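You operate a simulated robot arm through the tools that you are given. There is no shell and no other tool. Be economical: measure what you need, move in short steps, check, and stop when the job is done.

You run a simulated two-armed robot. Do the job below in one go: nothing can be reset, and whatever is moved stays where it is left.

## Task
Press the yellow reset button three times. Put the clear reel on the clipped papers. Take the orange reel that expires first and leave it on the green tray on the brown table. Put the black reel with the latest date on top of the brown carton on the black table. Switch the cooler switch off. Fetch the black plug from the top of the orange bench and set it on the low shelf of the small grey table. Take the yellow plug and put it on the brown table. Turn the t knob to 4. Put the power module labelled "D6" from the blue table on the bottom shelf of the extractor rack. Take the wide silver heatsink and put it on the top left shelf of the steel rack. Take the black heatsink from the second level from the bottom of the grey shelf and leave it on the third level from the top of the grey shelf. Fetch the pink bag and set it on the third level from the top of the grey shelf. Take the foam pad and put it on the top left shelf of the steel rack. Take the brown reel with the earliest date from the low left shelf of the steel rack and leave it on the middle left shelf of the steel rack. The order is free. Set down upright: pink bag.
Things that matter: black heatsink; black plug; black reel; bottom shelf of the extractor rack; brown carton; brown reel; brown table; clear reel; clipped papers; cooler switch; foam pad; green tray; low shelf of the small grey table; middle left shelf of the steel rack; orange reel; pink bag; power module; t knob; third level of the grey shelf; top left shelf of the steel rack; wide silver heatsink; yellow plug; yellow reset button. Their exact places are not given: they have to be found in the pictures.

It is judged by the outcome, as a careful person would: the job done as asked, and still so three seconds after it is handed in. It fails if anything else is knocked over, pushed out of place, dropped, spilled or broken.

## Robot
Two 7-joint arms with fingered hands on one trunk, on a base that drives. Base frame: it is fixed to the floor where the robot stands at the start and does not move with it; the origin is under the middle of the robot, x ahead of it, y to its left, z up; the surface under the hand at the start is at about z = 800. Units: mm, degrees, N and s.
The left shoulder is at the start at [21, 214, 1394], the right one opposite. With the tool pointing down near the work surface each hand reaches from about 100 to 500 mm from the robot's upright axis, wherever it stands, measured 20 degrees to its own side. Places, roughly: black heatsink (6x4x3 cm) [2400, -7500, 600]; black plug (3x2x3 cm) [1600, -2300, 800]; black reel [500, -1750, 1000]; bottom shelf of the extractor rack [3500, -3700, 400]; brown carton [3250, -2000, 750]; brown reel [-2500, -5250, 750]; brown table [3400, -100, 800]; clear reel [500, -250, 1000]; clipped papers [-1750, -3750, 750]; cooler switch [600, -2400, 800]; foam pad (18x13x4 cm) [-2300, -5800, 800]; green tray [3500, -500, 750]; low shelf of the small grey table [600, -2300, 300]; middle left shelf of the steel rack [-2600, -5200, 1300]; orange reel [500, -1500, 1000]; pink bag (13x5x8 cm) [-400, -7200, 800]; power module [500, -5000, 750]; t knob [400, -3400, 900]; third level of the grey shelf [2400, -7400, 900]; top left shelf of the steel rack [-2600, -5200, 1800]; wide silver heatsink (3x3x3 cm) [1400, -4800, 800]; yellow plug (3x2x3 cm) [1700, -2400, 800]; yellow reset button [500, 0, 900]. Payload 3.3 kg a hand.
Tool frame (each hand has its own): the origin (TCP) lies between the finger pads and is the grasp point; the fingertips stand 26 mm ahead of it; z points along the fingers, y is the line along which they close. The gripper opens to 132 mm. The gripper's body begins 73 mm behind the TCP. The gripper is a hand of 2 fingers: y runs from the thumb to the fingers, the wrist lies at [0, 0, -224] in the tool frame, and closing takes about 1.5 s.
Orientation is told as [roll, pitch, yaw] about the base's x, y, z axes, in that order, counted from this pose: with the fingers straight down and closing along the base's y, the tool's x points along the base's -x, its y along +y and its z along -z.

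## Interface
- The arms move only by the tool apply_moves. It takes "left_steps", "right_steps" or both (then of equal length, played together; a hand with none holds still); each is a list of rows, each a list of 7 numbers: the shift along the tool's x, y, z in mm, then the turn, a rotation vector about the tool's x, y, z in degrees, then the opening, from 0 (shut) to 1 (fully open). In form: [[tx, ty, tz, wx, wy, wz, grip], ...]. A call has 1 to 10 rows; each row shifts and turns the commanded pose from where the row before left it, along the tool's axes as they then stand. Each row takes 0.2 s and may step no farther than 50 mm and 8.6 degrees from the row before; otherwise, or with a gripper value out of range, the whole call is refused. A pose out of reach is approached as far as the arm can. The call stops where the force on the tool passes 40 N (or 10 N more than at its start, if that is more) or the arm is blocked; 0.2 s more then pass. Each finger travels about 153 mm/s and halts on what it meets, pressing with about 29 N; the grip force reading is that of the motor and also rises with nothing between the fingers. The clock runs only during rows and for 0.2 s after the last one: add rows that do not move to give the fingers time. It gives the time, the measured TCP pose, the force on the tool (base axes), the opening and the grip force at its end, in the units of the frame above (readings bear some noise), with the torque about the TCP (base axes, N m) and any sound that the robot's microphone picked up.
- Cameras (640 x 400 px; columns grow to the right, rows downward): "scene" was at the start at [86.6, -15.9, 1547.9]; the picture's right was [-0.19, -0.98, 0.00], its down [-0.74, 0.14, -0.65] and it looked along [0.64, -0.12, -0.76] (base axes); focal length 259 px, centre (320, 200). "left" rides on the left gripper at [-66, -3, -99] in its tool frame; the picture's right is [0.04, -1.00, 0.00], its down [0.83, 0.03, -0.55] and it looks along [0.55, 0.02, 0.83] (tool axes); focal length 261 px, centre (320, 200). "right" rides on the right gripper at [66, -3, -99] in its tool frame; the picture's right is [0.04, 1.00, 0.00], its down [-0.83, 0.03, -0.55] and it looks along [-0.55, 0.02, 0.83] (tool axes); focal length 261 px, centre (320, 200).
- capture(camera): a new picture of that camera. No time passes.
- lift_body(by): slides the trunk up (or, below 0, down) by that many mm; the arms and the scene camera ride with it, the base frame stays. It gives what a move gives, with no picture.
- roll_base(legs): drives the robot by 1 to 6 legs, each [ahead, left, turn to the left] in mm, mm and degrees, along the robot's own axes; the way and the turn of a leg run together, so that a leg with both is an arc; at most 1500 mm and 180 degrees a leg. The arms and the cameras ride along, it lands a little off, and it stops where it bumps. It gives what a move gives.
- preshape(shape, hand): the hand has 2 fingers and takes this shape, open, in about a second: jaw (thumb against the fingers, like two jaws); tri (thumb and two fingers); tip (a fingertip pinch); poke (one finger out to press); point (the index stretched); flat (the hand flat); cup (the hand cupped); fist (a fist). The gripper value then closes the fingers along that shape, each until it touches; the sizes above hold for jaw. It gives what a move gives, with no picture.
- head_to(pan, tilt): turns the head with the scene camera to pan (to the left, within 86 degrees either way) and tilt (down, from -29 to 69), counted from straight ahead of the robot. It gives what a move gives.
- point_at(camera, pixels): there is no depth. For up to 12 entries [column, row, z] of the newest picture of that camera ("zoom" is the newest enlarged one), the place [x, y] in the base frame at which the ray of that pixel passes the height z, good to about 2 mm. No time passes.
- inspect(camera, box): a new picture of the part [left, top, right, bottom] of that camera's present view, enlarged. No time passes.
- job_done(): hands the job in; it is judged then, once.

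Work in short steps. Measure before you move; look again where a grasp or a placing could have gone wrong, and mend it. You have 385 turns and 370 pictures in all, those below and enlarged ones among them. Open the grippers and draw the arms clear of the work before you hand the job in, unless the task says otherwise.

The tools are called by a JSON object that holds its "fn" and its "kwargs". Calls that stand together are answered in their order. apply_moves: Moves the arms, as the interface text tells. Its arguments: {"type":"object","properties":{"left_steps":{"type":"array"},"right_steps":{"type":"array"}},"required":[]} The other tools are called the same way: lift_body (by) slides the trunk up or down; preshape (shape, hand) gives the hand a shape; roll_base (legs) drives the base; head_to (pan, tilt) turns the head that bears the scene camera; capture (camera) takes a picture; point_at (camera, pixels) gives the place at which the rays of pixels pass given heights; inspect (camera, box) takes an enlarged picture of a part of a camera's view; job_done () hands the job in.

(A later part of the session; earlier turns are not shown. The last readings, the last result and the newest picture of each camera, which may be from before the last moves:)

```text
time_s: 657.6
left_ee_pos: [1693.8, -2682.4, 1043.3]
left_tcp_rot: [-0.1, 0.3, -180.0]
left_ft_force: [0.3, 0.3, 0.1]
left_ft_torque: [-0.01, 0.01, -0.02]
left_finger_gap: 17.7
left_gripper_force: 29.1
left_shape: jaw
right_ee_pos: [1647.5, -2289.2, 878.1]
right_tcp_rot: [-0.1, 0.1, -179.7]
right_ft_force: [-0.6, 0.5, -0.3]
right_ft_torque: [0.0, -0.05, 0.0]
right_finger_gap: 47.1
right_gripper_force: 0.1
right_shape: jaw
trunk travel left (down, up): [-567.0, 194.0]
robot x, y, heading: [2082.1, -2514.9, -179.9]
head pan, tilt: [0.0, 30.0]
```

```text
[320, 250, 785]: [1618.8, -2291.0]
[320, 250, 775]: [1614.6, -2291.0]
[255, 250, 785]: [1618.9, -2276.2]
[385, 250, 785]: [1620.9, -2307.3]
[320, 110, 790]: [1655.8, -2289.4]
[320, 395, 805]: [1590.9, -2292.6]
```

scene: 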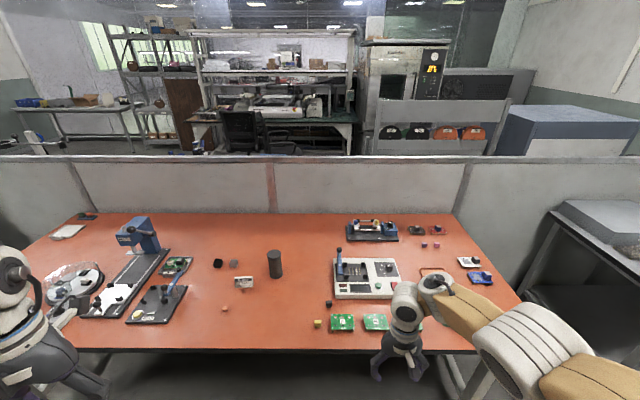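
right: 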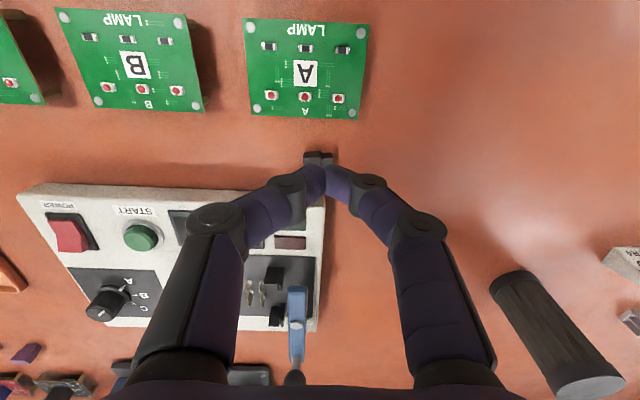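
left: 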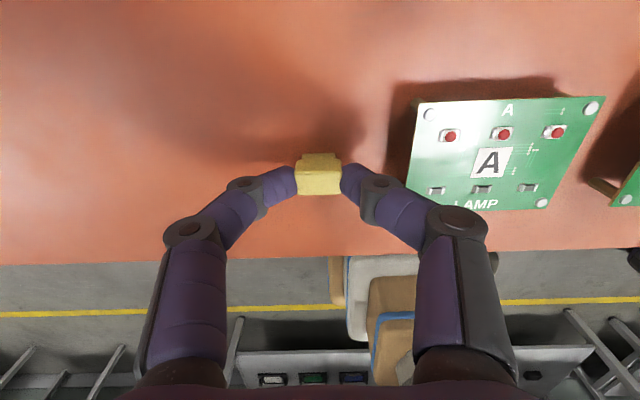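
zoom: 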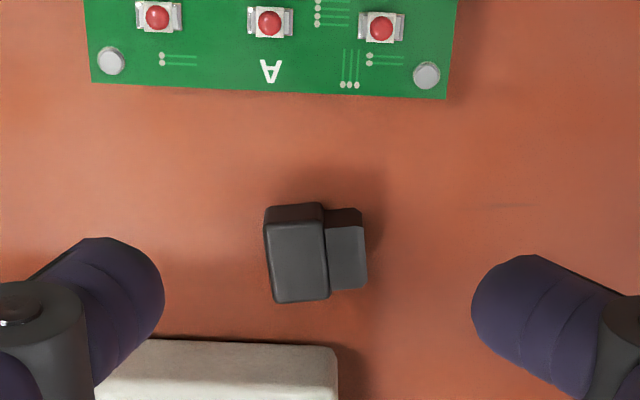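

Plug centre ≈(1616,-2290), now 15 mm clear of the machine. I move there, lower 79 mm and close.

{"fn": "apply_moves", "kwargs": {"right_steps": [[-30, 1, 0, 0, 0, 0, 0.33], [0, 0, 0, 0, 0, 0, 0.33]]}}

{"fn": "lift_body", "kwargs": {"by": -79}}

{"fn": "apply_moves", "kwargs": {"right_steps": [[0, 0, 0, 0, 0, 0, 0.2], [0, 0, 0, 0, 0, 0, 0.1], [0, 0, 0, 0, 0, 0, 0], [0, 0, 0, 0, 0, 0, 0]]}}

{"fn": "lift_body", "kwargs": {"by": 120}}

{"fn": "capture", "kwargs": {"camera": "right"}}

```text
time_s: 658.2
left_ee_pos: [1692.5, -2683.4, 1044.1]
left_tcp_rot: [0.0, 0.3, 180.0]
left_ft_force: [0.6, 0.7, 0.3]
left_ft_torque: [0.02, -0.02, -0.01]
left_finger_gap: 17.6
left_gripper_force: 28.7
left_shape: jaw
right_ee_pos: [1617.2, -2289.9, 878.1]
right_tcp_rot: [-0.1, 0.1, -179.8]
right_ft_force: [-0.5, -1.2, 0.1]
right_ft_torque: [0.0, 0.0, -0.03]
right_finger_gap: 44.0
right_gripper_force: 0.1
right_shape: jaw
trunk travel left (down, up): [-567.0, 194.0]
robot x, y, heading: [2086.1, -2515.8, -179.9]
head pan, tilt: [0.0, 30.0]
```

```text
time_s: 659.4
left_ee_pos: [1693.6, -2684.0, 965.8]
left_tcp_rot: [0.0, 0.2, 180.0]
left_ft_force: [-0.6, -1.0, -0.7]
left_ft_torque: [-0.01, 0.01, 0.01]
left_finger_gap: 17.9
left_gripper_force: 29.3
left_shape: jaw
right_ee_pos: [1617.9, -2290.8, 799.4]
right_tcp_rot: [-0.1, 0.0, -179.9]
right_ft_force: [0.0, -0.1, 0.4]
right_ft_torque: [-0.01, 0.01, -0.01]
right_finger_gap: 44.1
right_gripper_force: 0.0
right_shape: jaw
trunk travel left (down, up): [-488.0, 273.0]
robot x, y, heading: [2083.0, -2515.7, -179.7]
head pan, tilt: [0.0, 30.0]
```

```text
time_s: 660.4
left_ee_pos: [1692.7, -2683.4, 965.0]
left_tcp_rot: [-0.1, 0.3, -180.0]
left_ft_force: [-0.5, 0.4, -1.0]
left_ft_torque: [-0.03, -0.02, -0.01]
left_finger_gap: 17.7
left_gripper_force: 28.9
left_shape: jaw
right_ee_pos: [1617.8, -2291.5, 799.8]
right_tcp_rot: [-0.2, 0.1, -179.8]
right_ft_force: [0.2, -0.3, 0.6]
right_ft_torque: [0.02, 0.02, 0.01]
right_finger_gap: 2.0
right_gripper_force: 29.3
right_shape: jaw
trunk travel left (down, up): [-488.0, 273.0]
robot x, y, heading: [2080.7, -2514.5, -180.0]
head pan, tilt: [0.0, 30.0]
```

```text
time_s: 661.9
left_ee_pos: [1694.5, -2682.7, 1084.4]
left_tcp_rot: [-0.1, 0.3, -180.0]
left_ft_force: [0.0, 0.3, 0.4]
left_ft_torque: [-0.02, -0.01, 0.02]
left_finger_gap: 18.0
left_gripper_force: 29.2
left_shape: jaw
right_ee_pos: [1617.0, -2292.4, 919.1]
right_tcp_rot: [-0.2, 0.2, -179.8]
right_ft_force: [0.0, 0.3, -0.3]
right_ft_torque: [-0.01, 0.0, -0.02]
right_finger_gap: 2.0
right_gripper_force: 28.6
right_shape: jaw
trunk travel left (down, up): [-608.0, 153.0]
robot x, y, heading: [2083.0, -2515.1, -179.5]
head pan, tilt: [0.0, 30.0]
```

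```text
103 pictures are left
```

right: 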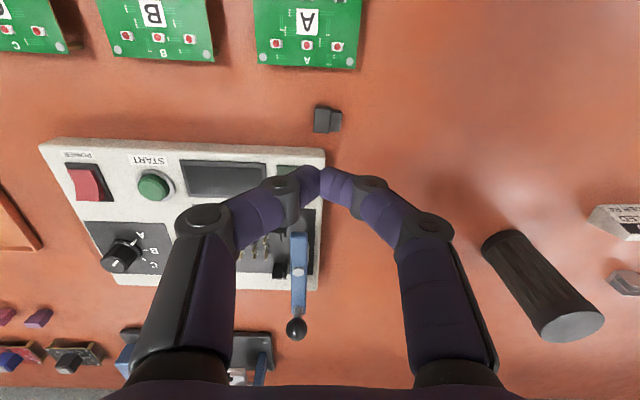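

Missed again: the tips were too high for the lying plug (now at ≈(1614,-2298)). I reposition and go lower, feeling for the bench.

{"fn": "apply_moves", "kwargs": {"right_steps": [[-2, 6, 0, 0, 0, 0, 0.15], [0, 0, 0, 0, 0, 0, 0.33], [0, 0, 0, 0, 0, 0, 0.33]]}}

{"fn": "lift_body", "kwargs": {"by": -115}}

{"fn": "inspect", "kwargs": {"camera": "right", "box": [240, 110, 400, 230]}}

{"fn": "apply_moves", "kwargs": {"right_steps": [[0, 0, 3, 0, 0, 0, 0.33], [0, 0, 3, 0, 0, 0, 0.33], [0, 0, 2, 0, 0, 0, 0.33], [0, 0, 2, 0, 0, 0, 0.33], [0, 0, 2, 0, 0, 0, 0.33], [0, 0, 2, 0, 0, 0, 0.33]]}}

```text
time_s: 662.7
left_ee_pos: [1693.0, -2683.2, 1084.3]
left_tcp_rot: [-0.1, 0.1, -180.0]
left_ft_force: [-0.1, -0.9, 0.3]
left_ft_torque: [0.03, -0.02, 0.05]
left_finger_gap: 17.8
left_gripper_force: 28.8
left_shape: jaw
right_ee_pos: [1616.1, -2296.9, 919.6]
right_tcp_rot: [-0.2, 0.2, -179.9]
right_ft_force: [-0.2, 0.6, 0.3]
right_ft_torque: [-0.01, 0.03, -0.04]
right_finger_gap: 43.3
right_gripper_force: 0.2
right_shape: jaw
trunk travel left (down, up): [-608.0, 153.0]
robot x, y, heading: [2088.5, -2519.4, -179.8]
head pan, tilt: [0.0, 30.0]
```

```text
time_s: 664.1
left_ee_pos: [1693.7, -2683.6, 971.1]
left_tcp_rot: [-0.2, 0.2, 180.1]
left_ft_force: [-0.4, 0.0, 0.4]
left_ft_torque: [0.02, 0.03, 0.0]
left_finger_gap: 17.8
left_gripper_force: 29.1
left_shape: jaw
right_ee_pos: [1615.9, -2296.2, 805.0]
right_tcp_rot: [-0.2, 0.1, -179.8]
right_ft_force: [0.3, 0.7, 0.1]
right_ft_torque: [0.05, -0.03, -0.03]
right_finger_gap: 43.2
right_gripper_force: 0.0
right_shape: jaw
trunk travel left (down, up): [-493.0, 268.0]
robot x, y, heading: [2079.6, -2516.8, -180.0]
head pan, tilt: [0.0, 30.0]
```

```text
3.33 times, centred on (320, 170) of right
```

zoom: 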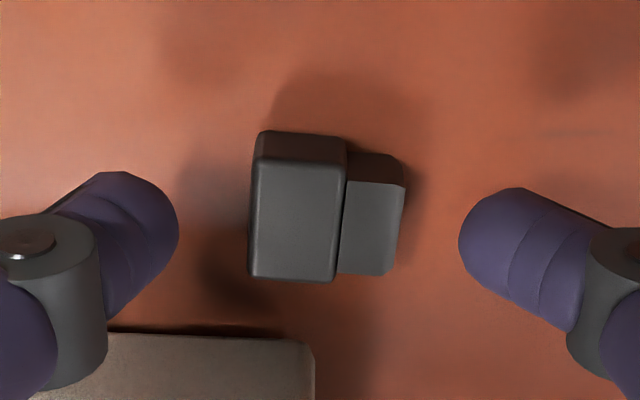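

```text
time_s: 665.5
left_ee_pos: [1693.4, -2683.0, 969.6]
left_tcp_rot: [-0.1, 0.3, 180.0]
left_ft_force: [0.8, -0.7, 0.4]
left_ft_torque: [-0.01, 0.03, 0.02]
left_finger_gap: 18.3
left_gripper_force: 28.6
left_shape: jaw
right_ee_pos: [1615.4, -2297.1, 790.8]
right_tcp_rot: [-0.2, 0.1, -179.8]
right_ft_force: [-0.3, 0.2, -0.7]
right_ft_torque: [-0.02, -0.01, 0.03]
right_finger_gap: 43.3
right_gripper_force: 0.1
right_shape: jaw
trunk travel left (down, up): [-493.0, 268.0]
robot x, y, heading: [2082.2, -2515.9, -180.0]
head pan, tilt: [0.0, 30.0]
```

Still no bench contact at tip z 765. I continue lowering gently, then close.

{"fn": "apply_moves", "kwargs": {"right_steps": [[0, 0, 3, 0, 0, 0, 0.33], [0, 0, 3, 0, 0, 0, 0.33], [0, 0, 2, 0, 0, 0, 0.33], [0, 0, 0, 0, 0, 0, 0.33]]}}

{"fn": "apply_moves", "kwargs": {"right_steps": [[0, 0, 0, 0, 0, 0, 0.22], [0, 0, 0, 0, 0, 0, 0.1], [0, 0, 0, 0, 0, 0, 0], [0, 0, 0, 0, 0, 0, 0]]}}

```text
time_s: 666.5
left_ee_pos: [1694.9, -2682.4, 971.0]
left_tcp_rot: [-0.1, 0.1, 180.1]
left_ft_force: [-0.4, 0.5, 0.9]
left_ft_torque: [-0.05, -0.01, 0.02]
left_finger_gap: 18.1
left_gripper_force: 28.6
left_shape: jaw
right_ee_pos: [1616.9, -2295.0, 783.2]
right_tcp_rot: [-0.3, -0.1, -179.9]
right_ft_force: [-1.1, 10.3, 28.9]
right_ft_torque: [0.96, 0.03, 0.03]
right_finger_gap: 30.6
right_gripper_force: 29.3
right_shape: jaw
trunk travel left (down, up): [-493.0, 268.0]
robot x, y, heading: [2084.6, -2515.4, -179.8]
head pan, tilt: [0.0, 30.0]
```

```text
time_s: 667.5
left_ee_pos: [1694.1, -2683.4, 971.2]
left_tcp_rot: [-0.2, 0.1, 180.0]
left_ft_force: [-0.1, -0.2, 0.0]
left_ft_torque: [0.01, -0.03, -0.04]
left_finger_gap: 18.1
left_gripper_force: 29.1
left_shape: jaw
right_ee_pos: [1615.4, -2296.4, 783.5]
right_tcp_rot: [-0.2, 0.0, -179.8]
right_ft_force: [-4.0, 7.5, 31.6]
right_ft_torque: [1.06, 0.07, 0.08]
right_finger_gap: 30.0
right_gripper_force: 29.4
right_shape: jaw
trunk travel left (down, up): [-493.0, 268.0]
robot x, y, heading: [2085.1, -2516.9, -180.1]
head pan, tilt: [0.0, 30.0]
```

The gap stays at 30 mm with full force; possibly the plug is held. I lift and look.

{"fn": "lift_body", "kwargs": {"by": 60}}

{"fn": "capture", "kwargs": {"camera": "right"}}

```text
time_s: 668.5
left_ee_pos: [1694.0, -2683.3, 1029.5]
left_tcp_rot: [-0.1, 0.3, -180.0]
left_ft_force: [-0.6, 0.2, 0.3]
left_ft_torque: [-0.01, 0.01, 0.01]
left_finger_gap: 18.0
left_gripper_force: 28.9
left_shape: jaw
right_ee_pos: [1615.6, -2295.8, 842.3]
right_tcp_rot: [-0.2, 0.1, -179.8]
right_ft_force: [1.5, 0.2, -0.1]
right_ft_torque: [0.01, 0.0, 0.02]
right_finger_gap: 27.2
right_gripper_force: 29.2
right_shape: jaw
trunk travel left (down, up): [-553.0, 208.0]
robot x, y, heading: [2082.6, -2514.5, -180.0]
head pan, tilt: [0.0, 30.0]
```

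```text
101 pictures are left
```

right: 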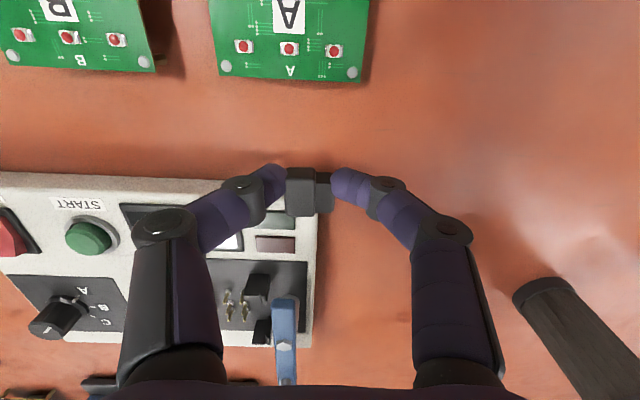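

The black plug is held (27 mm). Now the yellow plug to the brown table: I raise, back off, turn and drive north.

{"fn": "lift_body", "kwargs": {"by": 200}}

{"fn": "roll_base", "kwargs": {"legs": [[-350, 0, 0], [0, 0, 180], [0, 1200, 0], [0, 900, 0]]}}

{"fn": "head_to", "kwargs": {"pan": 0, "tilt": 25}}

{"fn": "capture", "kwargs": {"camera": "scene"}}

```text
time_s: 670.7
left_ee_pos: [1693.3, -2684.4, 1230.3]
left_tcp_rot: [-0.1, 0.3, -180.0]
left_ft_force: [0.1, 0.5, -0.1]
left_ft_torque: [0.0, -0.02, -0.02]
left_finger_gap: 18.0
left_gripper_force: 29.2
left_shape: jaw
right_ee_pos: [1616.1, -2297.6, 1042.6]
right_tcp_rot: [-0.1, 0.0, -179.7]
right_ft_force: [0.6, -0.1, -0.8]
right_ft_torque: [0.0, -0.01, -0.02]
right_finger_gap: 27.3
right_gripper_force: 28.9
right_shape: jaw
trunk travel left (down, up): [-753.0, 8.0]
robot x, y, heading: [2080.5, -2512.2, -179.8]
head pan, tilt: [0.0, 30.0]
```

```text
time_s: 690.2
left_ee_pos: [2845.0, -254.5, 1229.9]
left_tcp_rot: [-0.1, 0.3, -0.4]
left_ft_force: [-0.4, -0.3, -0.1]
left_ft_torque: [-0.03, -0.01, 0.0]
left_finger_gap: 17.7
left_gripper_force: 29.1
left_shape: jaw
right_ee_pos: [2917.9, -641.4, 1042.8]
right_tcp_rot: [-0.2, 0.1, 0.0]
right_ft_force: [-0.1, 0.0, 0.8]
right_ft_torque: [0.01, 0.01, -0.02]
right_finger_gap: 27.1
right_gripper_force: 28.9
right_shape: jaw
trunk travel left (down, up): [-753.0, 8.0]
robot x, y, heading: [2450.9, -419.0, -0.2]
head pan, tilt: [0.0, 30.0]
```

```text
time_s: 690.9
left_ee_pos: [2844.9, -253.6, 1230.1]
left_tcp_rot: [-0.1, 0.2, -0.3]
left_ft_force: [0.2, -0.1, 0.2]
left_ft_torque: [0.01, -0.01, 0.0]
left_finger_gap: 17.8
left_gripper_force: 29.1
left_shape: jaw
right_ee_pos: [2918.8, -641.2, 1042.2]
right_tcp_rot: [-0.2, 0.0, -0.1]
right_ft_force: [0.4, 0.5, -0.4]
right_ft_torque: [0.04, 0.01, -0.01]
right_finger_gap: 27.1
right_gripper_force: 28.8
right_shape: jaw
trunk travel left (down, up): [-753.0, 8.0]
robot x, y, heading: [2454.3, -421.5, -0.4]
head pan, tilt: [0.0, 25.0]
```

```text
100 pictures are left
```

scene: 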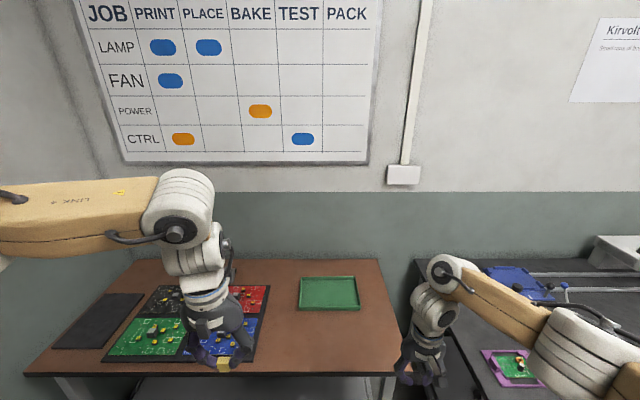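

The brown table has a free area in front of the green tray at about (315,340). I measure.

{"fn": "point_at", "kwargs": {"camera": "scene", "pixels": [[315, 340, 760], [300, 375, 750], [299, 305, 770], [360, 310, 770], [303, 276, 770], [355, 276, 770], [260, 360, 760], [395, 372, 750], [380, 260, 750]]}}

```text
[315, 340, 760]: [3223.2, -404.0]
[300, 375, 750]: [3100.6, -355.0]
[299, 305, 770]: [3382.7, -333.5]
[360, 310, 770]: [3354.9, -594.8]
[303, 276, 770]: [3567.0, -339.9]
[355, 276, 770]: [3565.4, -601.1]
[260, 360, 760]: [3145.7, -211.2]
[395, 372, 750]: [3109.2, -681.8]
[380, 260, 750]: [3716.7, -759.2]
```

I'll set it at about (3190,-325). I retract the right hand, move in and lower.

{"fn": "apply_moves", "kwargs": {"right_steps": [[40, 0, -20, 0, 0, 0, 0], [40, 0, -20, 0, 0, 0, 0], [40, 0, -20, 0, 0, 0, 0], [40, 0, -20, 0, 0, 0, 0], [30, 0, 0, 0, 0, 0, 0]]}}

{"fn": "roll_base", "kwargs": {"legs": [[345, -68, 0]]}}

{"fn": "lift_body", "kwargs": {"by": -380}}

{"fn": "capture", "kwargs": {"camera": "left"}}

```text
time_s: 692.1
left_ee_pos: [2842.7, -253.9, 1230.0]
left_tcp_rot: [-0.1, 0.2, -0.3]
left_ft_force: [0.0, -0.8, 0.5]
left_ft_torque: [0.0, -0.03, -0.02]
left_finger_gap: 17.7
left_gripper_force: 29.2
left_shape: jaw
right_ee_pos: [2728.4, -640.2, 1124.9]
right_tcp_rot: [-0.2, 0.2, -0.2]
right_ft_force: [0.6, 0.6, -0.3]
right_ft_torque: [0.02, 0.0, -0.02]
right_finger_gap: 18.1
right_gripper_force: 28.6
right_shape: jaw
trunk travel left (down, up): [-753.0, 8.0]
robot x, y, heading: [2453.3, -420.6, -0.3]
head pan, tilt: [0.0, 25.0]
```

```text
time_s: 694.4
left_ee_pos: [3186.4, -323.5, 1230.1]
left_tcp_rot: [-0.2, 0.3, -0.3]
left_ft_force: [0.1, 0.7, -0.4]
left_ft_torque: [0.0, 0.01, 0.01]
left_finger_gap: 17.9
left_gripper_force: 28.7
left_shape: jaw
right_ee_pos: [3072.8, -708.9, 1123.5]
right_tcp_rot: [-0.2, 0.1, -0.1]
right_ft_force: [0.2, 0.5, -0.5]
right_ft_torque: [-0.01, 0.01, -0.01]
right_finger_gap: 17.9
right_gripper_force: 29.4
right_shape: jaw
trunk travel left (down, up): [-753.0, 8.0]
robot x, y, heading: [2797.3, -490.0, -0.2]
head pan, tilt: [0.0, 25.0]
```

```text
time_s: 698.0
left_ee_pos: [3186.6, -321.8, 851.2]
left_tcp_rot: [0.0, 0.2, -0.3]
left_ft_force: [0.0, -0.3, 0.2]
left_ft_torque: [0.01, -0.01, 0.02]
left_finger_gap: 18.1
left_gripper_force: 28.8
left_shape: jaw
right_ee_pos: [3071.1, -708.2, 743.5]
right_tcp_rot: [-0.3, 0.1, -0.1]
right_ft_force: [0.3, 0.0, 0.4]
right_ft_torque: [0.03, -0.01, 0.02]
right_finger_gap: 17.8
right_gripper_force: 28.9
right_shape: jaw
trunk travel left (down, up): [-373.0, 388.0]
robot x, y, heading: [2794.4, -489.8, -0.2]
head pan, tilt: [0.0, 25.0]
```

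```text
99 pictures are left
```

left: 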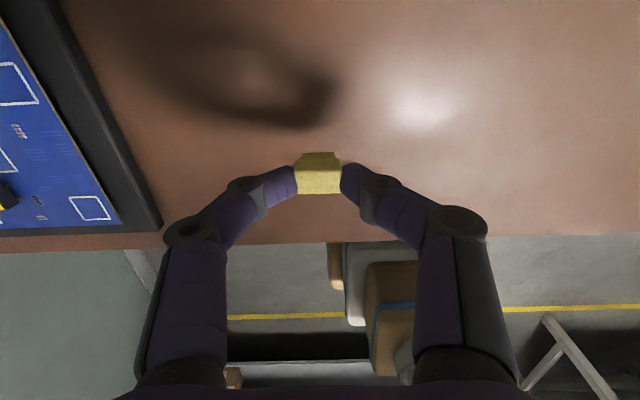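

Clear below. I lower to contact.

{"fn": "lift_body", "kwargs": {"by": -48}}

{"fn": "lift_body", "kwargs": {"by": -8}}

{"fn": "lift_body", "kwargs": {"by": -6}}

```text
time_s: 698.7
left_ee_pos: [3185.6, -324.8, 815.6]
left_tcp_rot: [-0.4, 0.0, -0.3]
left_ft_force: [-6.7, 2.0, 27.8]
left_ft_torque: [0.08, 0.14, 0.01]
left_finger_gap: 23.5
left_gripper_force: 28.8
left_shape: jaw
right_ee_pos: [3070.4, -709.0, 703.0]
right_tcp_rot: [-0.1, 0.2, 0.0]
right_ft_force: [0.5, 0.3, -0.2]
right_ft_torque: [-0.02, 0.03, 0.01]
right_finger_gap: 18.0
right_gripper_force: 28.8
right_shape: jaw
trunk travel left (down, up): [-333.0, 428.0]
robot x, y, heading: [2792.9, -487.6, -0.0]
head pan, tilt: [0.0, 25.0]
stopped: the force on the tool passed its limit at 48 N (the readings are from after the stop); the commanded pose is now the measured one
```

```text
time_s: 699.1
left_ee_pos: [3187.4, -324.5, 814.1]
left_tcp_rot: [-0.5, -0.3, -0.4]
left_ft_force: [-9.8, 2.6, 29.8]
left_ft_torque: [0.14, 0.16, 0.03]
left_finger_gap: 23.9
left_gripper_force: 29.1
left_shape: jaw
right_ee_pos: [3070.1, -708.5, 700.3]
right_tcp_rot: [-0.2, 0.2, 0.0]
right_ft_force: [-0.1, -0.2, -0.6]
right_ft_torque: [0.0, 0.0, -0.01]
right_finger_gap: 18.1
right_gripper_force: 29.1
right_shape: jaw
trunk travel left (down, up): [-330.0, 431.0]
robot x, y, heading: [2794.8, -491.5, -0.1]
head pan, tilt: [0.0, 25.0]
stopped: the force on the tool passed its limit at 46 N (the readings are from after the stop); the commanded pose is now the measured one
```

```text
time_s: 699.5
left_ee_pos: [3187.1, -323.9, 813.2]
left_tcp_rot: [-0.7, -0.4, -0.2]
left_ft_force: [-10.1, 3.3, 30.6]
left_ft_torque: [0.19, 0.19, 0.05]
left_finger_gap: 24.2
left_gripper_force: 28.7
left_shape: jaw
right_ee_pos: [3070.8, -708.6, 698.6]
right_tcp_rot: [-0.2, 0.2, 0.0]
right_ft_force: [-0.3, 1.2, 0.7]
right_ft_torque: [0.02, 0.01, -0.02]
right_finger_gap: 18.1
right_gripper_force: 28.8
right_shape: jaw
trunk travel left (down, up): [-328.0, 433.0]
robot x, y, heading: [2795.8, -488.3, 0.2]
head pan, tilt: [0.0, 25.0]
stopped: the force on the tool passed its limit at 46 N (the readings are from after the stop); the commanded pose is now the measured one
```

Contact at z≈814. I ease up 6 mm, open, lift and look.

{"fn": "lift_body", "kwargs": {"by": 6}}

{"fn": "apply_moves", "kwargs": {"left_steps": [[0, 0, 0, 0, 0, 0, 0.25], [0, 0, 0, 0, 0, 0, 0.4], [0, 0, 0, 0, 0, 0, 0.4], [0, 0, -40, 0, 0, 0, 0.4], [0, 0, -40, 0, 0, 0, 0.4]]}}

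{"fn": "capture", "kwargs": {"camera": "left"}}

{"fn": "capture", "kwargs": {"camera": "right"}}

```text
time_s: 700.0
left_ee_pos: [3189.2, -325.3, 816.0]
left_tcp_rot: [-0.5, -0.2, -0.2]
left_ft_force: [0.1, 1.6, 2.3]
left_ft_torque: [0.02, 0.01, -0.01]
left_finger_gap: 21.5
left_gripper_force: 29.2
left_shape: jaw
right_ee_pos: [3070.7, -708.6, 705.0]
right_tcp_rot: [-0.1, 0.3, 0.0]
right_ft_force: [0.2, -0.8, -0.3]
right_ft_torque: [-0.01, -0.01, -0.01]
right_finger_gap: 18.1
right_gripper_force: 29.2
right_shape: jaw
trunk travel left (down, up): [-334.0, 427.0]
robot x, y, heading: [2795.1, -483.9, -0.1]
head pan, tilt: [0.0, 25.0]
```

```text
time_s: 701.2
left_ee_pos: [3188.4, -322.7, 897.4]
left_tcp_rot: [-0.5, -0.2, -0.2]
left_ft_force: [-0.2, -0.4, 0.8]
left_ft_torque: [-0.03, 0.0, 0.01]
left_finger_gap: 52.2
left_gripper_force: 0.1
left_shape: jaw
right_ee_pos: [3070.8, -708.4, 705.0]
right_tcp_rot: [-0.1, 0.2, 0.0]
right_ft_force: [-0.1, -0.6, -0.6]
right_ft_torque: [-0.02, -0.01, -0.03]
right_finger_gap: 17.9
right_gripper_force: 29.2
right_shape: jaw
trunk travel left (down, up): [-334.0, 427.0]
robot x, y, heading: [2793.3, -488.1, -0.2]
head pan, tilt: [0.0, 25.0]
```

```text
98 pictures are left
```

left: 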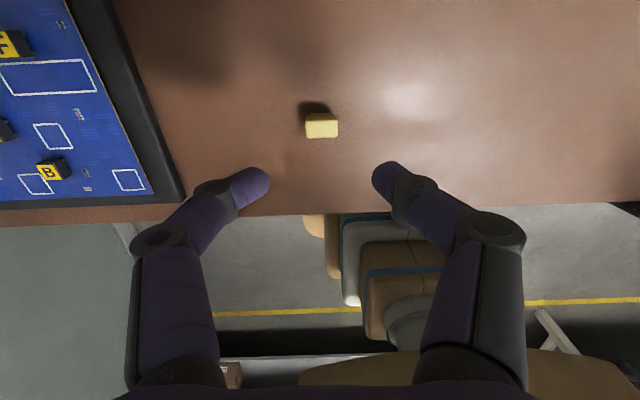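

```text
97 pictures are left
```

right: 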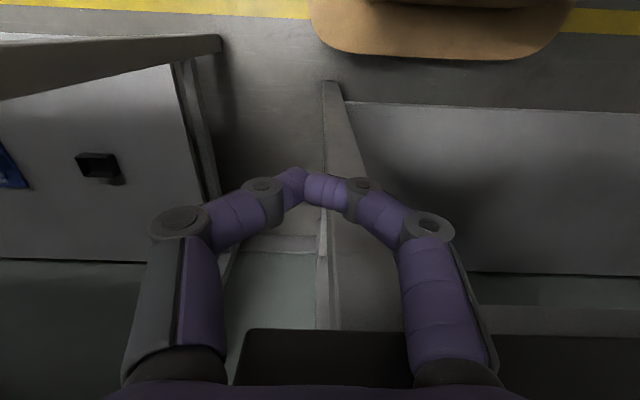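

The yellow plug stands on the brown table, but the right hand seems empty: the black plug was lost (gap fell to 18). I look for it: a black item at (97,168) in the right view.

{"fn": "inspect", "kwargs": {"camera": "right", "box": [40, 120, 160, 210]}}

{"fn": "point_at", "kwargs": {"camera": "right", "pixels": [[97, 168, 0], [97, 168, 300], [97, 168, 400]]}}

{"fn": "head_to", "kwargs": {"pan": -20, "tilt": 60}}

{"fn": "capture", "kwargs": {"camera": "scene"}}

```text
4.44 times, centred on (100, 165) of right
```

zoom: 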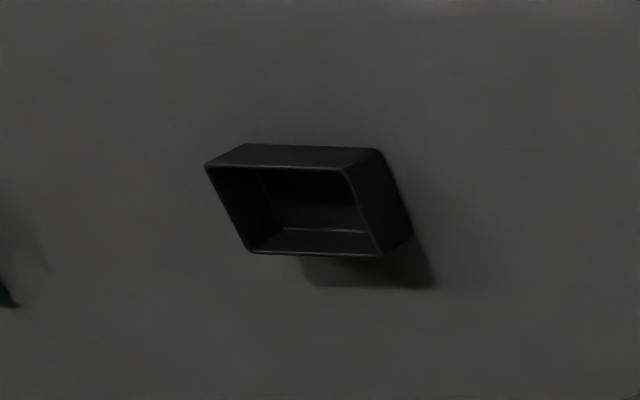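

```text
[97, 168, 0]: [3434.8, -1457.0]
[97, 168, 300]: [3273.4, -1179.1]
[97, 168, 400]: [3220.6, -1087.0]
```

```text
time_s: 702.2
left_ee_pos: [3189.4, -323.6, 896.3]
left_tcp_rot: [-0.5, -0.1, -0.2]
left_ft_force: [0.7, 0.0, 0.1]
left_ft_torque: [-0.01, -0.02, 0.02]
left_finger_gap: 52.3
left_gripper_force: 0.1
left_shape: jaw
right_ee_pos: [3071.4, -708.3, 703.1]
right_tcp_rot: [0.0, 0.2, 0.1]
right_ft_force: [0.3, 0.1, -1.2]
right_ft_torque: [0.02, 0.02, -0.04]
right_finger_gap: 17.9
right_gripper_force: 29.1
right_shape: jaw
trunk travel left (down, up): [-334.0, 427.0]
robot x, y, heading: [2792.4, -490.5, -0.3]
head pan, tilt: [-20.0, 60.0]
```

```text
95 pictures are left
```

scene: 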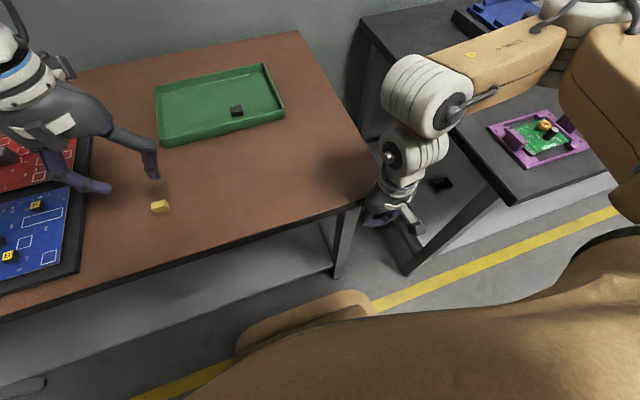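

The black plug lies in the green tray at (237,110). I measure it.

{"fn": "inspect", "kwargs": {"camera": "scene", "box": [150, 60, 290, 160]}}

{"fn": "point_at", "kwargs": {"camera": "scene", "pixels": [[237, 111, 770], [237, 111, 785], [237, 111, 800], [160, 206, 800], [170, 143, 770], [283, 108, 770]]}}

```text
4.00 times, centred on (220, 110) of scene
```

zoom: 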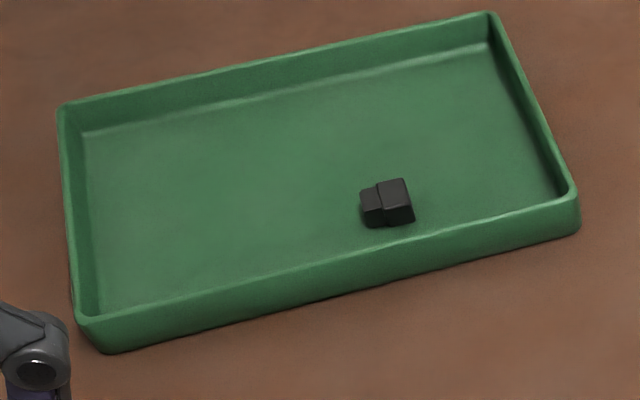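

```text
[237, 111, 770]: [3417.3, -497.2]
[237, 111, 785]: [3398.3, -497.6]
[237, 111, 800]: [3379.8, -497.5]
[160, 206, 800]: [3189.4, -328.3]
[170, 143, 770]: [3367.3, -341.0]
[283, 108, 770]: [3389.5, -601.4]
```

It lies near (3405,-497) in the tray. I'll take it with the left hand, tilted forward. I tuck the right hand, shift the base right 177 mm, and tilt/extend the left hand.

{"fn": "apply_moves", "kwargs": {"right_steps": [[40, 0, 0, 0, 0, 0, 0.2], [40, 0, 0, 0, 0, 0, 0.2], [20, 0, 0, 0, 0, 0, 0.2], [0, 0, 0, 0, 0, 0, 0.2]], "left_steps": [[0, 0, -30, 0, 0, 0, 0.4], [0, 0, -30, 0, 0, 0, 0.4], [0, 0, 0, 0, 0, 0, 0.4], [0, 0, 0, 0, 0, 0, 0.4]]}}

{"fn": "roll_base", "kwargs": {"legs": [[0, -177, 0]]}}

{"fn": "apply_moves", "kwargs": {"left_steps": [[-40, 0, 0, 0, -8, 0, 0.4], [-40, 0, 6, 0, -8, 0, 0.4], [-38, 0, 11, 0, -8, 0, 0.4], [-36, 0, 16, 0, -8, 0, 0.4], [-20, 0, 12, 0, -6, 0, 0.4], [0, 0, 0, 0, 0, 0, 0.4]]}}

{"fn": "capture", "kwargs": {"camera": "left"}}

```text
time_s: 703.2
left_ee_pos: [3188.4, -323.8, 956.4]
left_tcp_rot: [-0.5, -0.2, -0.2]
left_ft_force: [0.1, 0.3, -0.7]
left_ft_torque: [-0.02, -0.03, 0.03]
left_finger_gap: 52.2
left_gripper_force: 0.0
left_shape: jaw
right_ee_pos: [2998.8, -696.9, 683.2]
right_tcp_rot: [-0.1, 0.4, 0.0]
right_ft_force: [-0.8, 0.3, 0.2]
right_ft_torque: [0.0, -0.04, 0.02]
right_finger_gap: 26.0
right_gripper_force: 0.0
right_shape: jaw
right hand out of reach, approached as far as the arm can: row 2, 3
trunk travel left (down, up): [-334.0, 427.0]
robot x, y, heading: [2792.5, -489.9, -0.0]
head pan, tilt: [-20.0, 60.0]
```

```text
time_s: 704.7
left_ee_pos: [3188.7, -502.8, 956.3]
left_tcp_rot: [-0.5, -0.2, -0.2]
left_ft_force: [0.0, 0.7, 0.7]
left_ft_torque: [0.03, 0.01, 0.02]
left_finger_gap: 52.3
left_gripper_force: 0.0
left_shape: jaw
right_ee_pos: [3000.1, -876.3, 683.6]
right_tcp_rot: [0.0, 0.3, -0.1]
right_ft_force: [-1.1, -0.4, 0.4]
right_ft_torque: [0.0, 0.04, 0.04]
right_finger_gap: 26.0
right_gripper_force: 0.0
right_shape: jaw
trunk travel left (down, up): [-334.0, 427.0]
robot x, y, heading: [2796.0, -669.4, 0.1]
head pan, tilt: [-20.0, 60.0]
```

```text
time_s: 706.1
left_ee_pos: [3370.9, -503.2, 957.4]
left_tcp_rot: [-0.7, -38.2, 0.2]
left_ft_force: [0.4, 0.3, -0.2]
left_ft_torque: [-0.04, -0.02, 0.02]
left_finger_gap: 52.1
left_gripper_force: 0.1
left_shape: jaw
right_ee_pos: [2999.3, -875.1, 682.5]
right_tcp_rot: [-0.2, 0.4, 0.0]
right_ft_force: [0.8, 0.2, -0.5]
right_ft_torque: [-0.03, 0.01, -0.03]
right_finger_gap: 26.2
right_gripper_force: 0.0
right_shape: jaw
trunk travel left (down, up): [-334.0, 427.0]
robot x, y, heading: [2797.0, -665.6, -0.4]
head pan, tilt: [-20.0, 60.0]
```

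```text
93 pictures are left
```

left: 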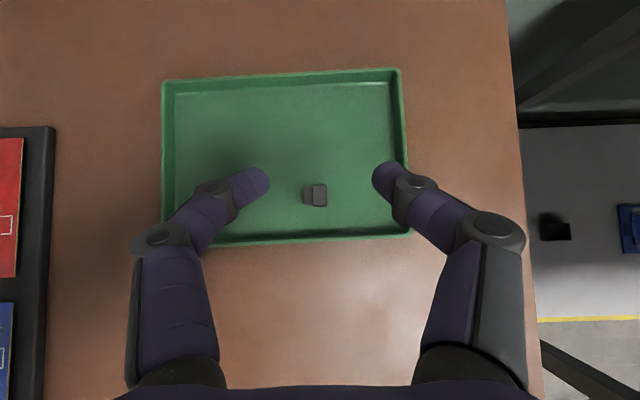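

I measure the plug from here.

{"fn": "point_at", "kwargs": {"camera": "left", "pixels": [[315, 194, 775], [315, 194, 790], [303, 194, 785], [327, 194, 785], [315, 184, 790], [315, 206, 775]]}}

{"fn": "inspect", "kwargs": {"camera": "left", "box": [280, 165, 350, 225]}}

```text
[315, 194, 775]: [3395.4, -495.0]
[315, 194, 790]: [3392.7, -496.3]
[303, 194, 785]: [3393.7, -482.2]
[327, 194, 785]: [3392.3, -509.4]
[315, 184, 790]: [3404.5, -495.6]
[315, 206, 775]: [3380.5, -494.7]
```

```text
6.67 times, centred on (315, 195) of left
```

zoom: 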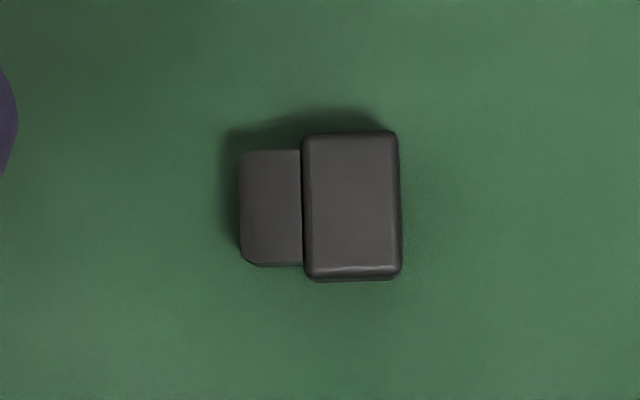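

Plug centre (3393,-496), lying flat. I reduce the tilt to 20°, move above it and lower to the tray floor.

{"fn": "apply_moves", "kwargs": {"left_steps": [[0, 0, 0, 0, 6, 0, 0.36], [0, 0, 0, 0, 6, 0, 0.36], [0, 0, 0, 0, 6, 0, 0.36], [-14, 7, 5, 0, 0, 0, 0.36], [0, 0, 0, 0, 0, 0, 0.36]]}}

{"fn": "lift_body", "kwargs": {"by": -120}}

{"fn": "capture", "kwargs": {"camera": "left"}}

```text
time_s: 707.3
left_ee_pos: [3386.0, -494.7, 957.4]
left_tcp_rot: [-0.6, -20.2, -0.1]
left_ft_force: [-0.2, 0.4, -0.6]
left_ft_torque: [-0.01, 0.03, 0.01]
left_finger_gap: 47.8
left_gripper_force: 0.1
left_shape: jaw
right_ee_pos: [2998.5, -876.3, 683.0]
right_tcp_rot: [-0.2, 0.4, 0.0]
right_ft_force: [-0.7, 0.1, 0.2]
right_ft_torque: [0.0, -0.02, 0.03]
right_finger_gap: 26.0
right_gripper_force: 0.2
right_shape: jaw
trunk travel left (down, up): [-334.0, 427.0]
robot x, y, heading: [2793.8, -666.4, -0.0]
head pan, tilt: [-20.0, 60.0]
```

```text
time_s: 708.8
left_ee_pos: [3386.5, -495.0, 838.3]
left_tcp_rot: [-0.8, -20.3, 0.1]
left_ft_force: [-0.9, -0.1, 0.5]
left_ft_torque: [0.01, -0.01, 0.0]
left_finger_gap: 47.9
left_gripper_force: 0.1
left_shape: jaw
right_ee_pos: [2987.4, -874.4, 548.2]
right_tcp_rot: [-0.1, 5.1, 0.0]
right_ft_force: [-0.5, 0.8, 0.6]
right_ft_torque: [-0.01, 0.01, 0.0]
right_finger_gap: 26.3
right_gripper_force: 0.0
right_shape: jaw
trunk travel left (down, up): [-214.0, 547.0]
robot x, y, heading: [2795.4, -665.4, -0.1]
head pan, tilt: [-20.0, 60.0]
```

```text
91 pictures are left
```

left: 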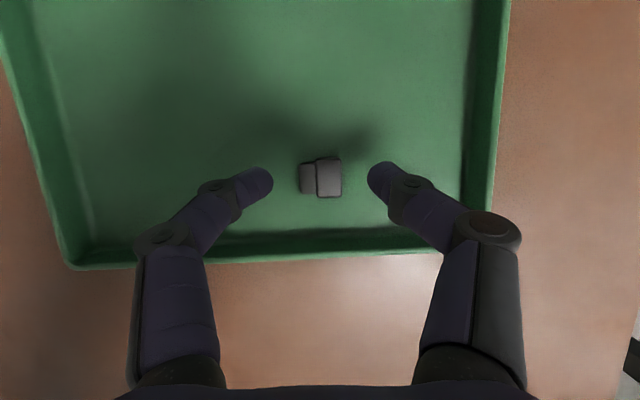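

Aligned. I lower to the tray floor, feel it, and close.

{"fn": "lift_body", "kwargs": {"by": -30}}

{"fn": "lift_body", "kwargs": {"by": -5}}

{"fn": "capture", "kwargs": {"camera": "left"}}

```text
time_s: 709.6
left_ee_pos: [3376.5, -492.7, 818.9]
left_tcp_rot: [-1.0, -21.0, 0.0]
left_ft_force: [-0.3, 0.4, 0.0]
left_ft_torque: [0.01, 0.02, 0.01]
left_finger_gap: 47.9
left_gripper_force: 0.1
left_shape: jaw
right_ee_pos: [2998.3, -872.7, 529.9]
right_tcp_rot: [-0.5, 2.5, -0.4]
right_ft_force: [0.2, 0.3, 0.2]
right_ft_torque: [0.0, -0.02, 0.01]
right_finger_gap: 25.8
right_gripper_force: 0.0
right_shape: jaw
trunk travel left (down, up): [-184.0, 577.0]
robot x, y, heading: [2793.8, -671.3, -0.4]
head pan, tilt: [-20.0, 60.0]
```

```text
time_s: 710.1
left_ee_pos: [3376.2, -494.0, 812.7]
left_tcp_rot: [-1.1, -21.0, -0.3]
left_ft_force: [0.6, 2.2, 4.0]
left_ft_torque: [0.16, -0.05, -0.01]
left_finger_gap: 48.6
left_gripper_force: 0.0
left_shape: jaw
right_ee_pos: [3002.8, -873.1, 528.4]
right_tcp_rot: [-0.6, 1.4, -0.6]
right_ft_force: [0.5, 0.2, -0.5]
right_ft_torque: [-0.02, 0.0, -0.01]
right_finger_gap: 26.2
right_gripper_force: 0.1
right_shape: jaw
trunk travel left (down, up): [-179.0, 582.0]
robot x, y, heading: [2790.4, -670.1, -0.1]
head pan, tilt: [-20.0, 60.0]
```

```text
90 pictures are left
```

left: 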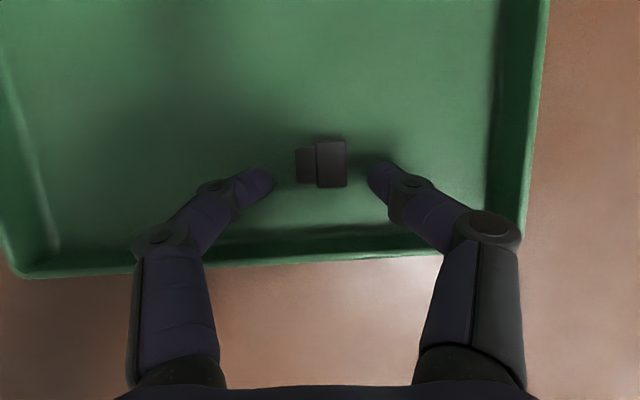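

The lowering nudged the hand back ~10 mm. I move it ahead 11 mm and down slightly, then close.

{"fn": "apply_moves", "kwargs": {"left_steps": [[-10, 0, 3.8, 0, 0, 0, 0.36], [1.4, 0, 3.8, 0, 0, 0, 0.36], [0, 0, 0, 0, 0, 0, 0.2], [0, 0, 0, 0, 0, 0, 0.1], [0, 0, 0, 0, 0, 0, 0], [0, 0, 0, 0, 0, 0, 0]]}}

{"fn": "capture", "kwargs": {"camera": "left"}}

```text
time_s: 711.5
left_ee_pos: [3387.5, -497.4, 810.0]
left_tcp_rot: [-1.2, -21.2, -0.5]
left_ft_force: [4.6, -3.8, 22.4]
left_ft_torque: [-0.54, -0.21, 0.04]
left_finger_gap: 29.4
left_gripper_force: 29.2
left_shape: jaw
right_ee_pos: [3000.0, -872.5, 527.4]
right_tcp_rot: [-0.6, 1.5, -0.7]
right_ft_force: [-0.2, 0.5, 0.1]
right_ft_torque: [-0.01, 0.0, -0.02]
right_finger_gap: 26.4
right_gripper_force: 0.1
right_shape: jaw
trunk travel left (down, up): [-179.0, 582.0]
robot x, y, heading: [2788.3, -669.4, -0.7]
head pan, tilt: [-20.0, 60.0]
```

```text
89 pictures are left
```

left: 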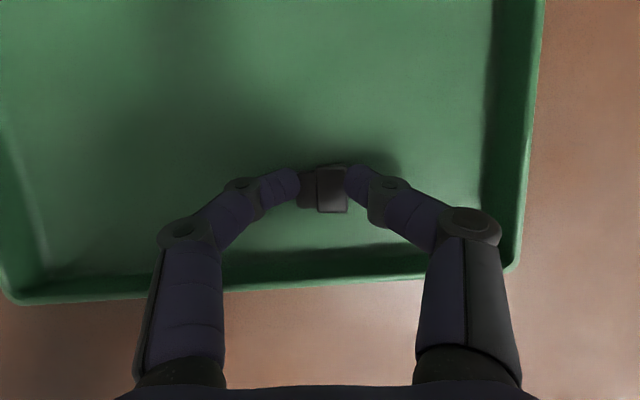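

Held at 29 mm. I lift gently by the trunk and check the gap.

{"fn": "lift_body", "kwargs": {"by": 60}}

{"fn": "lift_body", "kwargs": {"by": 150}}

{"fn": "capture", "kwargs": {"camera": "left"}}

```text
time_s: 712.5
left_ee_pos: [3397.6, -494.3, 856.7]
left_tcp_rot: [-0.5, -20.2, 0.0]
left_ft_force: [0.0, 0.5, -0.3]
left_ft_torque: [0.02, 0.03, 0.0]
left_finger_gap: 27.6
left_gripper_force: 29.5
left_shape: jaw
right_ee_pos: [2985.3, -874.7, 567.6]
right_tcp_rot: [-0.3, 6.6, 0.1]
right_ft_force: [-0.4, 0.8, 0.3]
right_ft_torque: [-0.02, 0.02, -0.03]
right_finger_gap: 26.0
right_gripper_force: 0.1
right_shape: jaw
trunk travel left (down, up): [-239.0, 522.0]
robot x, y, heading: [2793.2, -662.3, 0.0]
head pan, tilt: [-20.0, 60.0]
```

```text
time_s: 714.2
left_ee_pos: [3396.2, -495.8, 1008.0]
left_tcp_rot: [-0.6, -20.2, 0.1]
left_ft_force: [0.3, -0.1, 0.2]
left_ft_torque: [0.02, 0.02, 0.0]
left_finger_gap: 27.7
left_gripper_force: 29.1
left_shape: jaw
right_ee_pos: [2985.9, -875.5, 719.7]
right_tcp_rot: [-0.3, 6.3, 0.0]
right_ft_force: [-1.6, 2.0, 0.4]
right_ft_torque: [-0.06, 0.01, -0.04]
right_finger_gap: 25.9
right_gripper_force: 0.1
right_shape: jaw
trunk travel left (down, up): [-389.0, 372.0]
robot x, y, heading: [2797.8, -666.6, -0.0]
head pan, tilt: [-20.0, 60.0]
```

```text
88 pictures are left
```

left: 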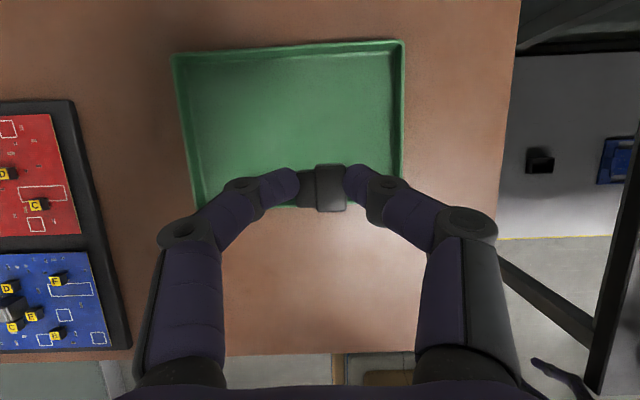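

Held at 27.7 mm. Now I travel to the west aisle (around the south end) with the plug.

{"fn": "roll_base", "kwargs": {"legs": [[-550, 0, 0], [0, -1500, 0], [0, -1500, 0], [0, -1500, 0], [0, -1230, 0], [-1350, 0, 0]]}}

{"fn": "roll_base", "kwargs": {"legs": [[-1350, 0, 0], [0, 1500, 0], [0, 1400, 0]]}}

{"fn": "head_to", "kwargs": {"pan": 0, "tilt": 30}}

{"fn": "capture", "kwargs": {"camera": "scene"}}

```text
time_s: 750.6
left_ee_pos: [1485.9, -6212.5, 1007.5]
left_tcp_rot: [-0.6, -20.2, 0.8]
left_ft_force: [0.4, -0.1, 0.2]
left_ft_torque: [0.01, -0.02, 0.02]
left_finger_gap: 27.9
left_gripper_force: 29.1
left_shape: jaw
right_ee_pos: [1080.2, -6597.3, 719.8]
right_tcp_rot: [-0.4, 6.4, 0.8]
right_ft_force: [-0.8, 0.7, 0.2]
right_ft_torque: [-0.01, 0.02, 0.03]
right_finger_gap: 26.2
right_gripper_force: 0.1
right_shape: jaw
trunk travel left (down, up): [-389.0, 372.0]
robot x, y, heading: [889.8, -6392.7, 0.8]
head pan, tilt: [-20.0, 60.0]
```

```text
time_s: 771.0
left_ee_pos: [142.7, -3341.4, 1008.4]
left_tcp_rot: [-0.6, -20.2, 0.0]
left_ft_force: [0.2, 1.0, -0.1]
left_ft_torque: [0.0, -0.02, 0.02]
left_finger_gap: 27.8
left_gripper_force: 28.6
left_shape: jaw
right_ee_pos: [-268.2, -3720.7, 720.1]
right_tcp_rot: [-0.2, 6.3, 0.0]
right_ft_force: [-0.1, -1.4, 0.1]
right_ft_torque: [-0.03, -0.03, 0.01]
right_finger_gap: 26.2
right_gripper_force: 0.1
right_shape: jaw
trunk travel left (down, up): [-389.0, 372.0]
robot x, y, heading: [-459.7, -3513.5, -0.3]
head pan, tilt: [-20.0, 60.0]
```

```text
time_s: 771.9
left_ee_pos: [143.3, -3342.2, 1007.9]
left_tcp_rot: [-0.5, -20.1, 0.0]
left_ft_force: [-0.7, 1.3, 0.4]
left_ft_torque: [-0.03, 0.0, -0.01]
left_finger_gap: 27.5
left_gripper_force: 28.7
left_shape: jaw
right_ee_pos: [-267.3, -3720.2, 719.4]
right_tcp_rot: [-0.2, 6.3, 0.0]
right_ft_force: [-1.0, -0.8, 0.4]
right_ft_torque: [0.04, 0.02, 0.02]
right_finger_gap: 26.0
right_gripper_force: 0.0
right_shape: jaw
trunk travel left (down, up): [-389.0, 372.0]
robot x, y, heading: [-461.7, -3509.1, 0.1]
head pan, tilt: [0.0, 30.0]
```

```text
87 pictures are left
```

scene: 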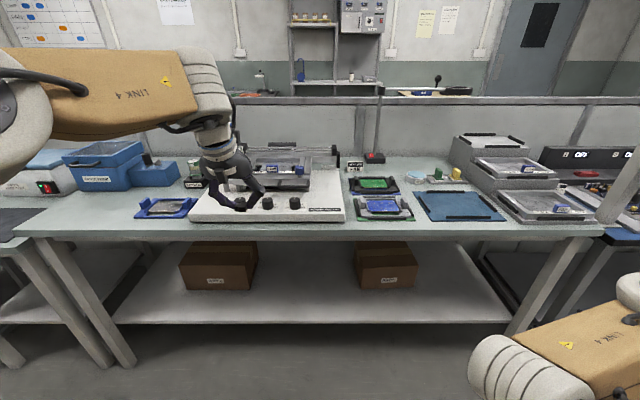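

The machine with three knobs at (240–295,203) is here; let me read which is "T".

{"fn": "inspect", "kwargs": {"camera": "scene", "box": [185, 150, 365, 230]}}

{"fn": "point_at", "kwargs": {"camera": "scene", "pixels": [[267, 200, 870], [295, 200, 870], [240, 200, 870], [300, 235, 780], [45, 187, 900]]}}

```text
3.56 times, centred on (275, 190) of scene
```

zoom: 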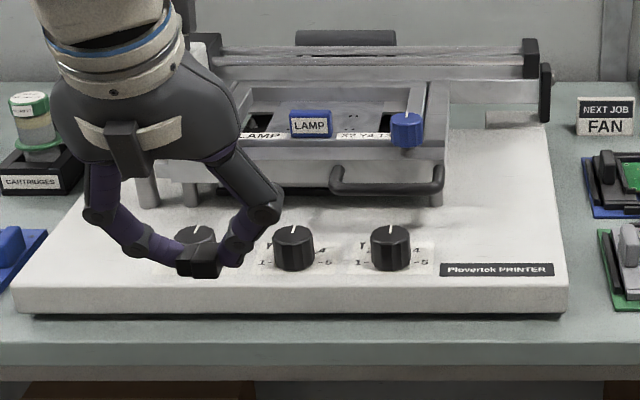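

```text
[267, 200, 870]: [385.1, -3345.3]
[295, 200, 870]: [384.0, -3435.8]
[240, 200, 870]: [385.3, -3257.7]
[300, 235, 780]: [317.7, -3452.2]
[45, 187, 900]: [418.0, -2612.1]
```

The knobs look like X, Y, T with T the rightmost at (384,-3436). I use the free right hand: raise the trunk (plug hand safe), move the base and bring the right hand over the T knob.

{"fn": "lift_body", "kwargs": {"by": 220}}

{"fn": "roll_base", "kwargs": {"legs": [[0, 263, 0], [370, 0, 0]]}}

{"fn": "apply_moves", "kwargs": {"right_steps": [[-40, 0, -10, 0, -6, 0, 0.4], [-40, 0, -10, 0, 0, 0, 0.4], [-40, 0, 0, 0, 0, 0, 0.4], [-40, 0, 0, 0, 0, 0, 0.4], [-40, 0, 0, 0, 0, 0, 0.4], [-40, 0, 0, 0, 0, 0, 0.4], [0, 0, 0, 0, 0, 0, 0.4]]}}

{"fn": "capture", "kwargs": {"camera": "right"}}

```text
time_s: 774.3
left_ee_pos: [142.4, -3340.5, 1227.7]
left_tcp_rot: [-0.6, -20.2, 0.0]
left_ft_force: [0.1, -0.5, 0.0]
left_ft_torque: [0.04, 0.0, -0.01]
left_finger_gap: 27.5
left_gripper_force: 29.5
left_shape: jaw
right_ee_pos: [-268.0, -3720.4, 940.0]
right_tcp_rot: [-0.3, 6.3, 0.1]
right_ft_force: [0.2, -0.3, -0.1]
right_ft_torque: [0.01, -0.03, 0.02]
right_finger_gap: 26.2
right_gripper_force: 0.1
right_shape: jaw
trunk travel left (down, up): [-609.0, 152.0]
robot x, y, heading: [-458.5, -3516.6, -0.1]
head pan, tilt: [0.0, 30.0]
```

```text
time_s: 778.1
left_ee_pos: [519.8, -3081.8, 1227.6]
left_tcp_rot: [-0.6, -20.2, -0.3]
left_ft_force: [0.0, 0.1, -0.7]
left_ft_torque: [-0.01, 0.03, 0.0]
left_finger_gap: 27.5
left_gripper_force: 28.8
left_shape: jaw
right_ee_pos: [106.1, -3459.2, 940.3]
right_tcp_rot: [-0.4, 6.3, -0.3]
right_ft_force: [0.3, 0.2, -0.3]
right_ft_torque: [-0.01, -0.01, -0.01]
right_finger_gap: 26.2
right_gripper_force: 0.0
right_shape: jaw
trunk travel left (down, up): [-609.0, 152.0]
robot x, y, heading: [-85.1, -3253.3, -0.3]
head pan, tilt: [0.0, 30.0]
```

```text
time_s: 779.7
left_ee_pos: [517.7, -3081.7, 1228.1]
left_tcp_rot: [-0.6, -20.3, -0.3]
left_ft_force: [0.1, 0.9, 0.4]
left_ft_torque: [0.0, -0.01, -0.01]
left_finger_gap: 27.5
left_gripper_force: 29.1
left_shape: jaw
right_ee_pos: [346.8, -3458.1, 954.8]
right_tcp_rot: [-0.3, 0.3, -0.2]
right_ft_force: [-0.6, 0.0, 0.1]
right_ft_torque: [-0.01, 0.0, -0.04]
right_finger_gap: 52.5
right_gripper_force: 0.2
right_shape: jaw
trunk travel left (down, up): [-609.0, 152.0]
robot x, y, heading: [-81.3, -3250.3, -0.3]
head pan, tilt: [0.0, 30.0]
```

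```text
85 pictures are left
```

right: 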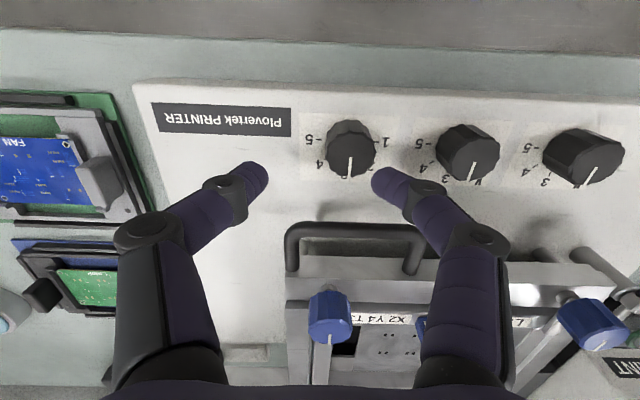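

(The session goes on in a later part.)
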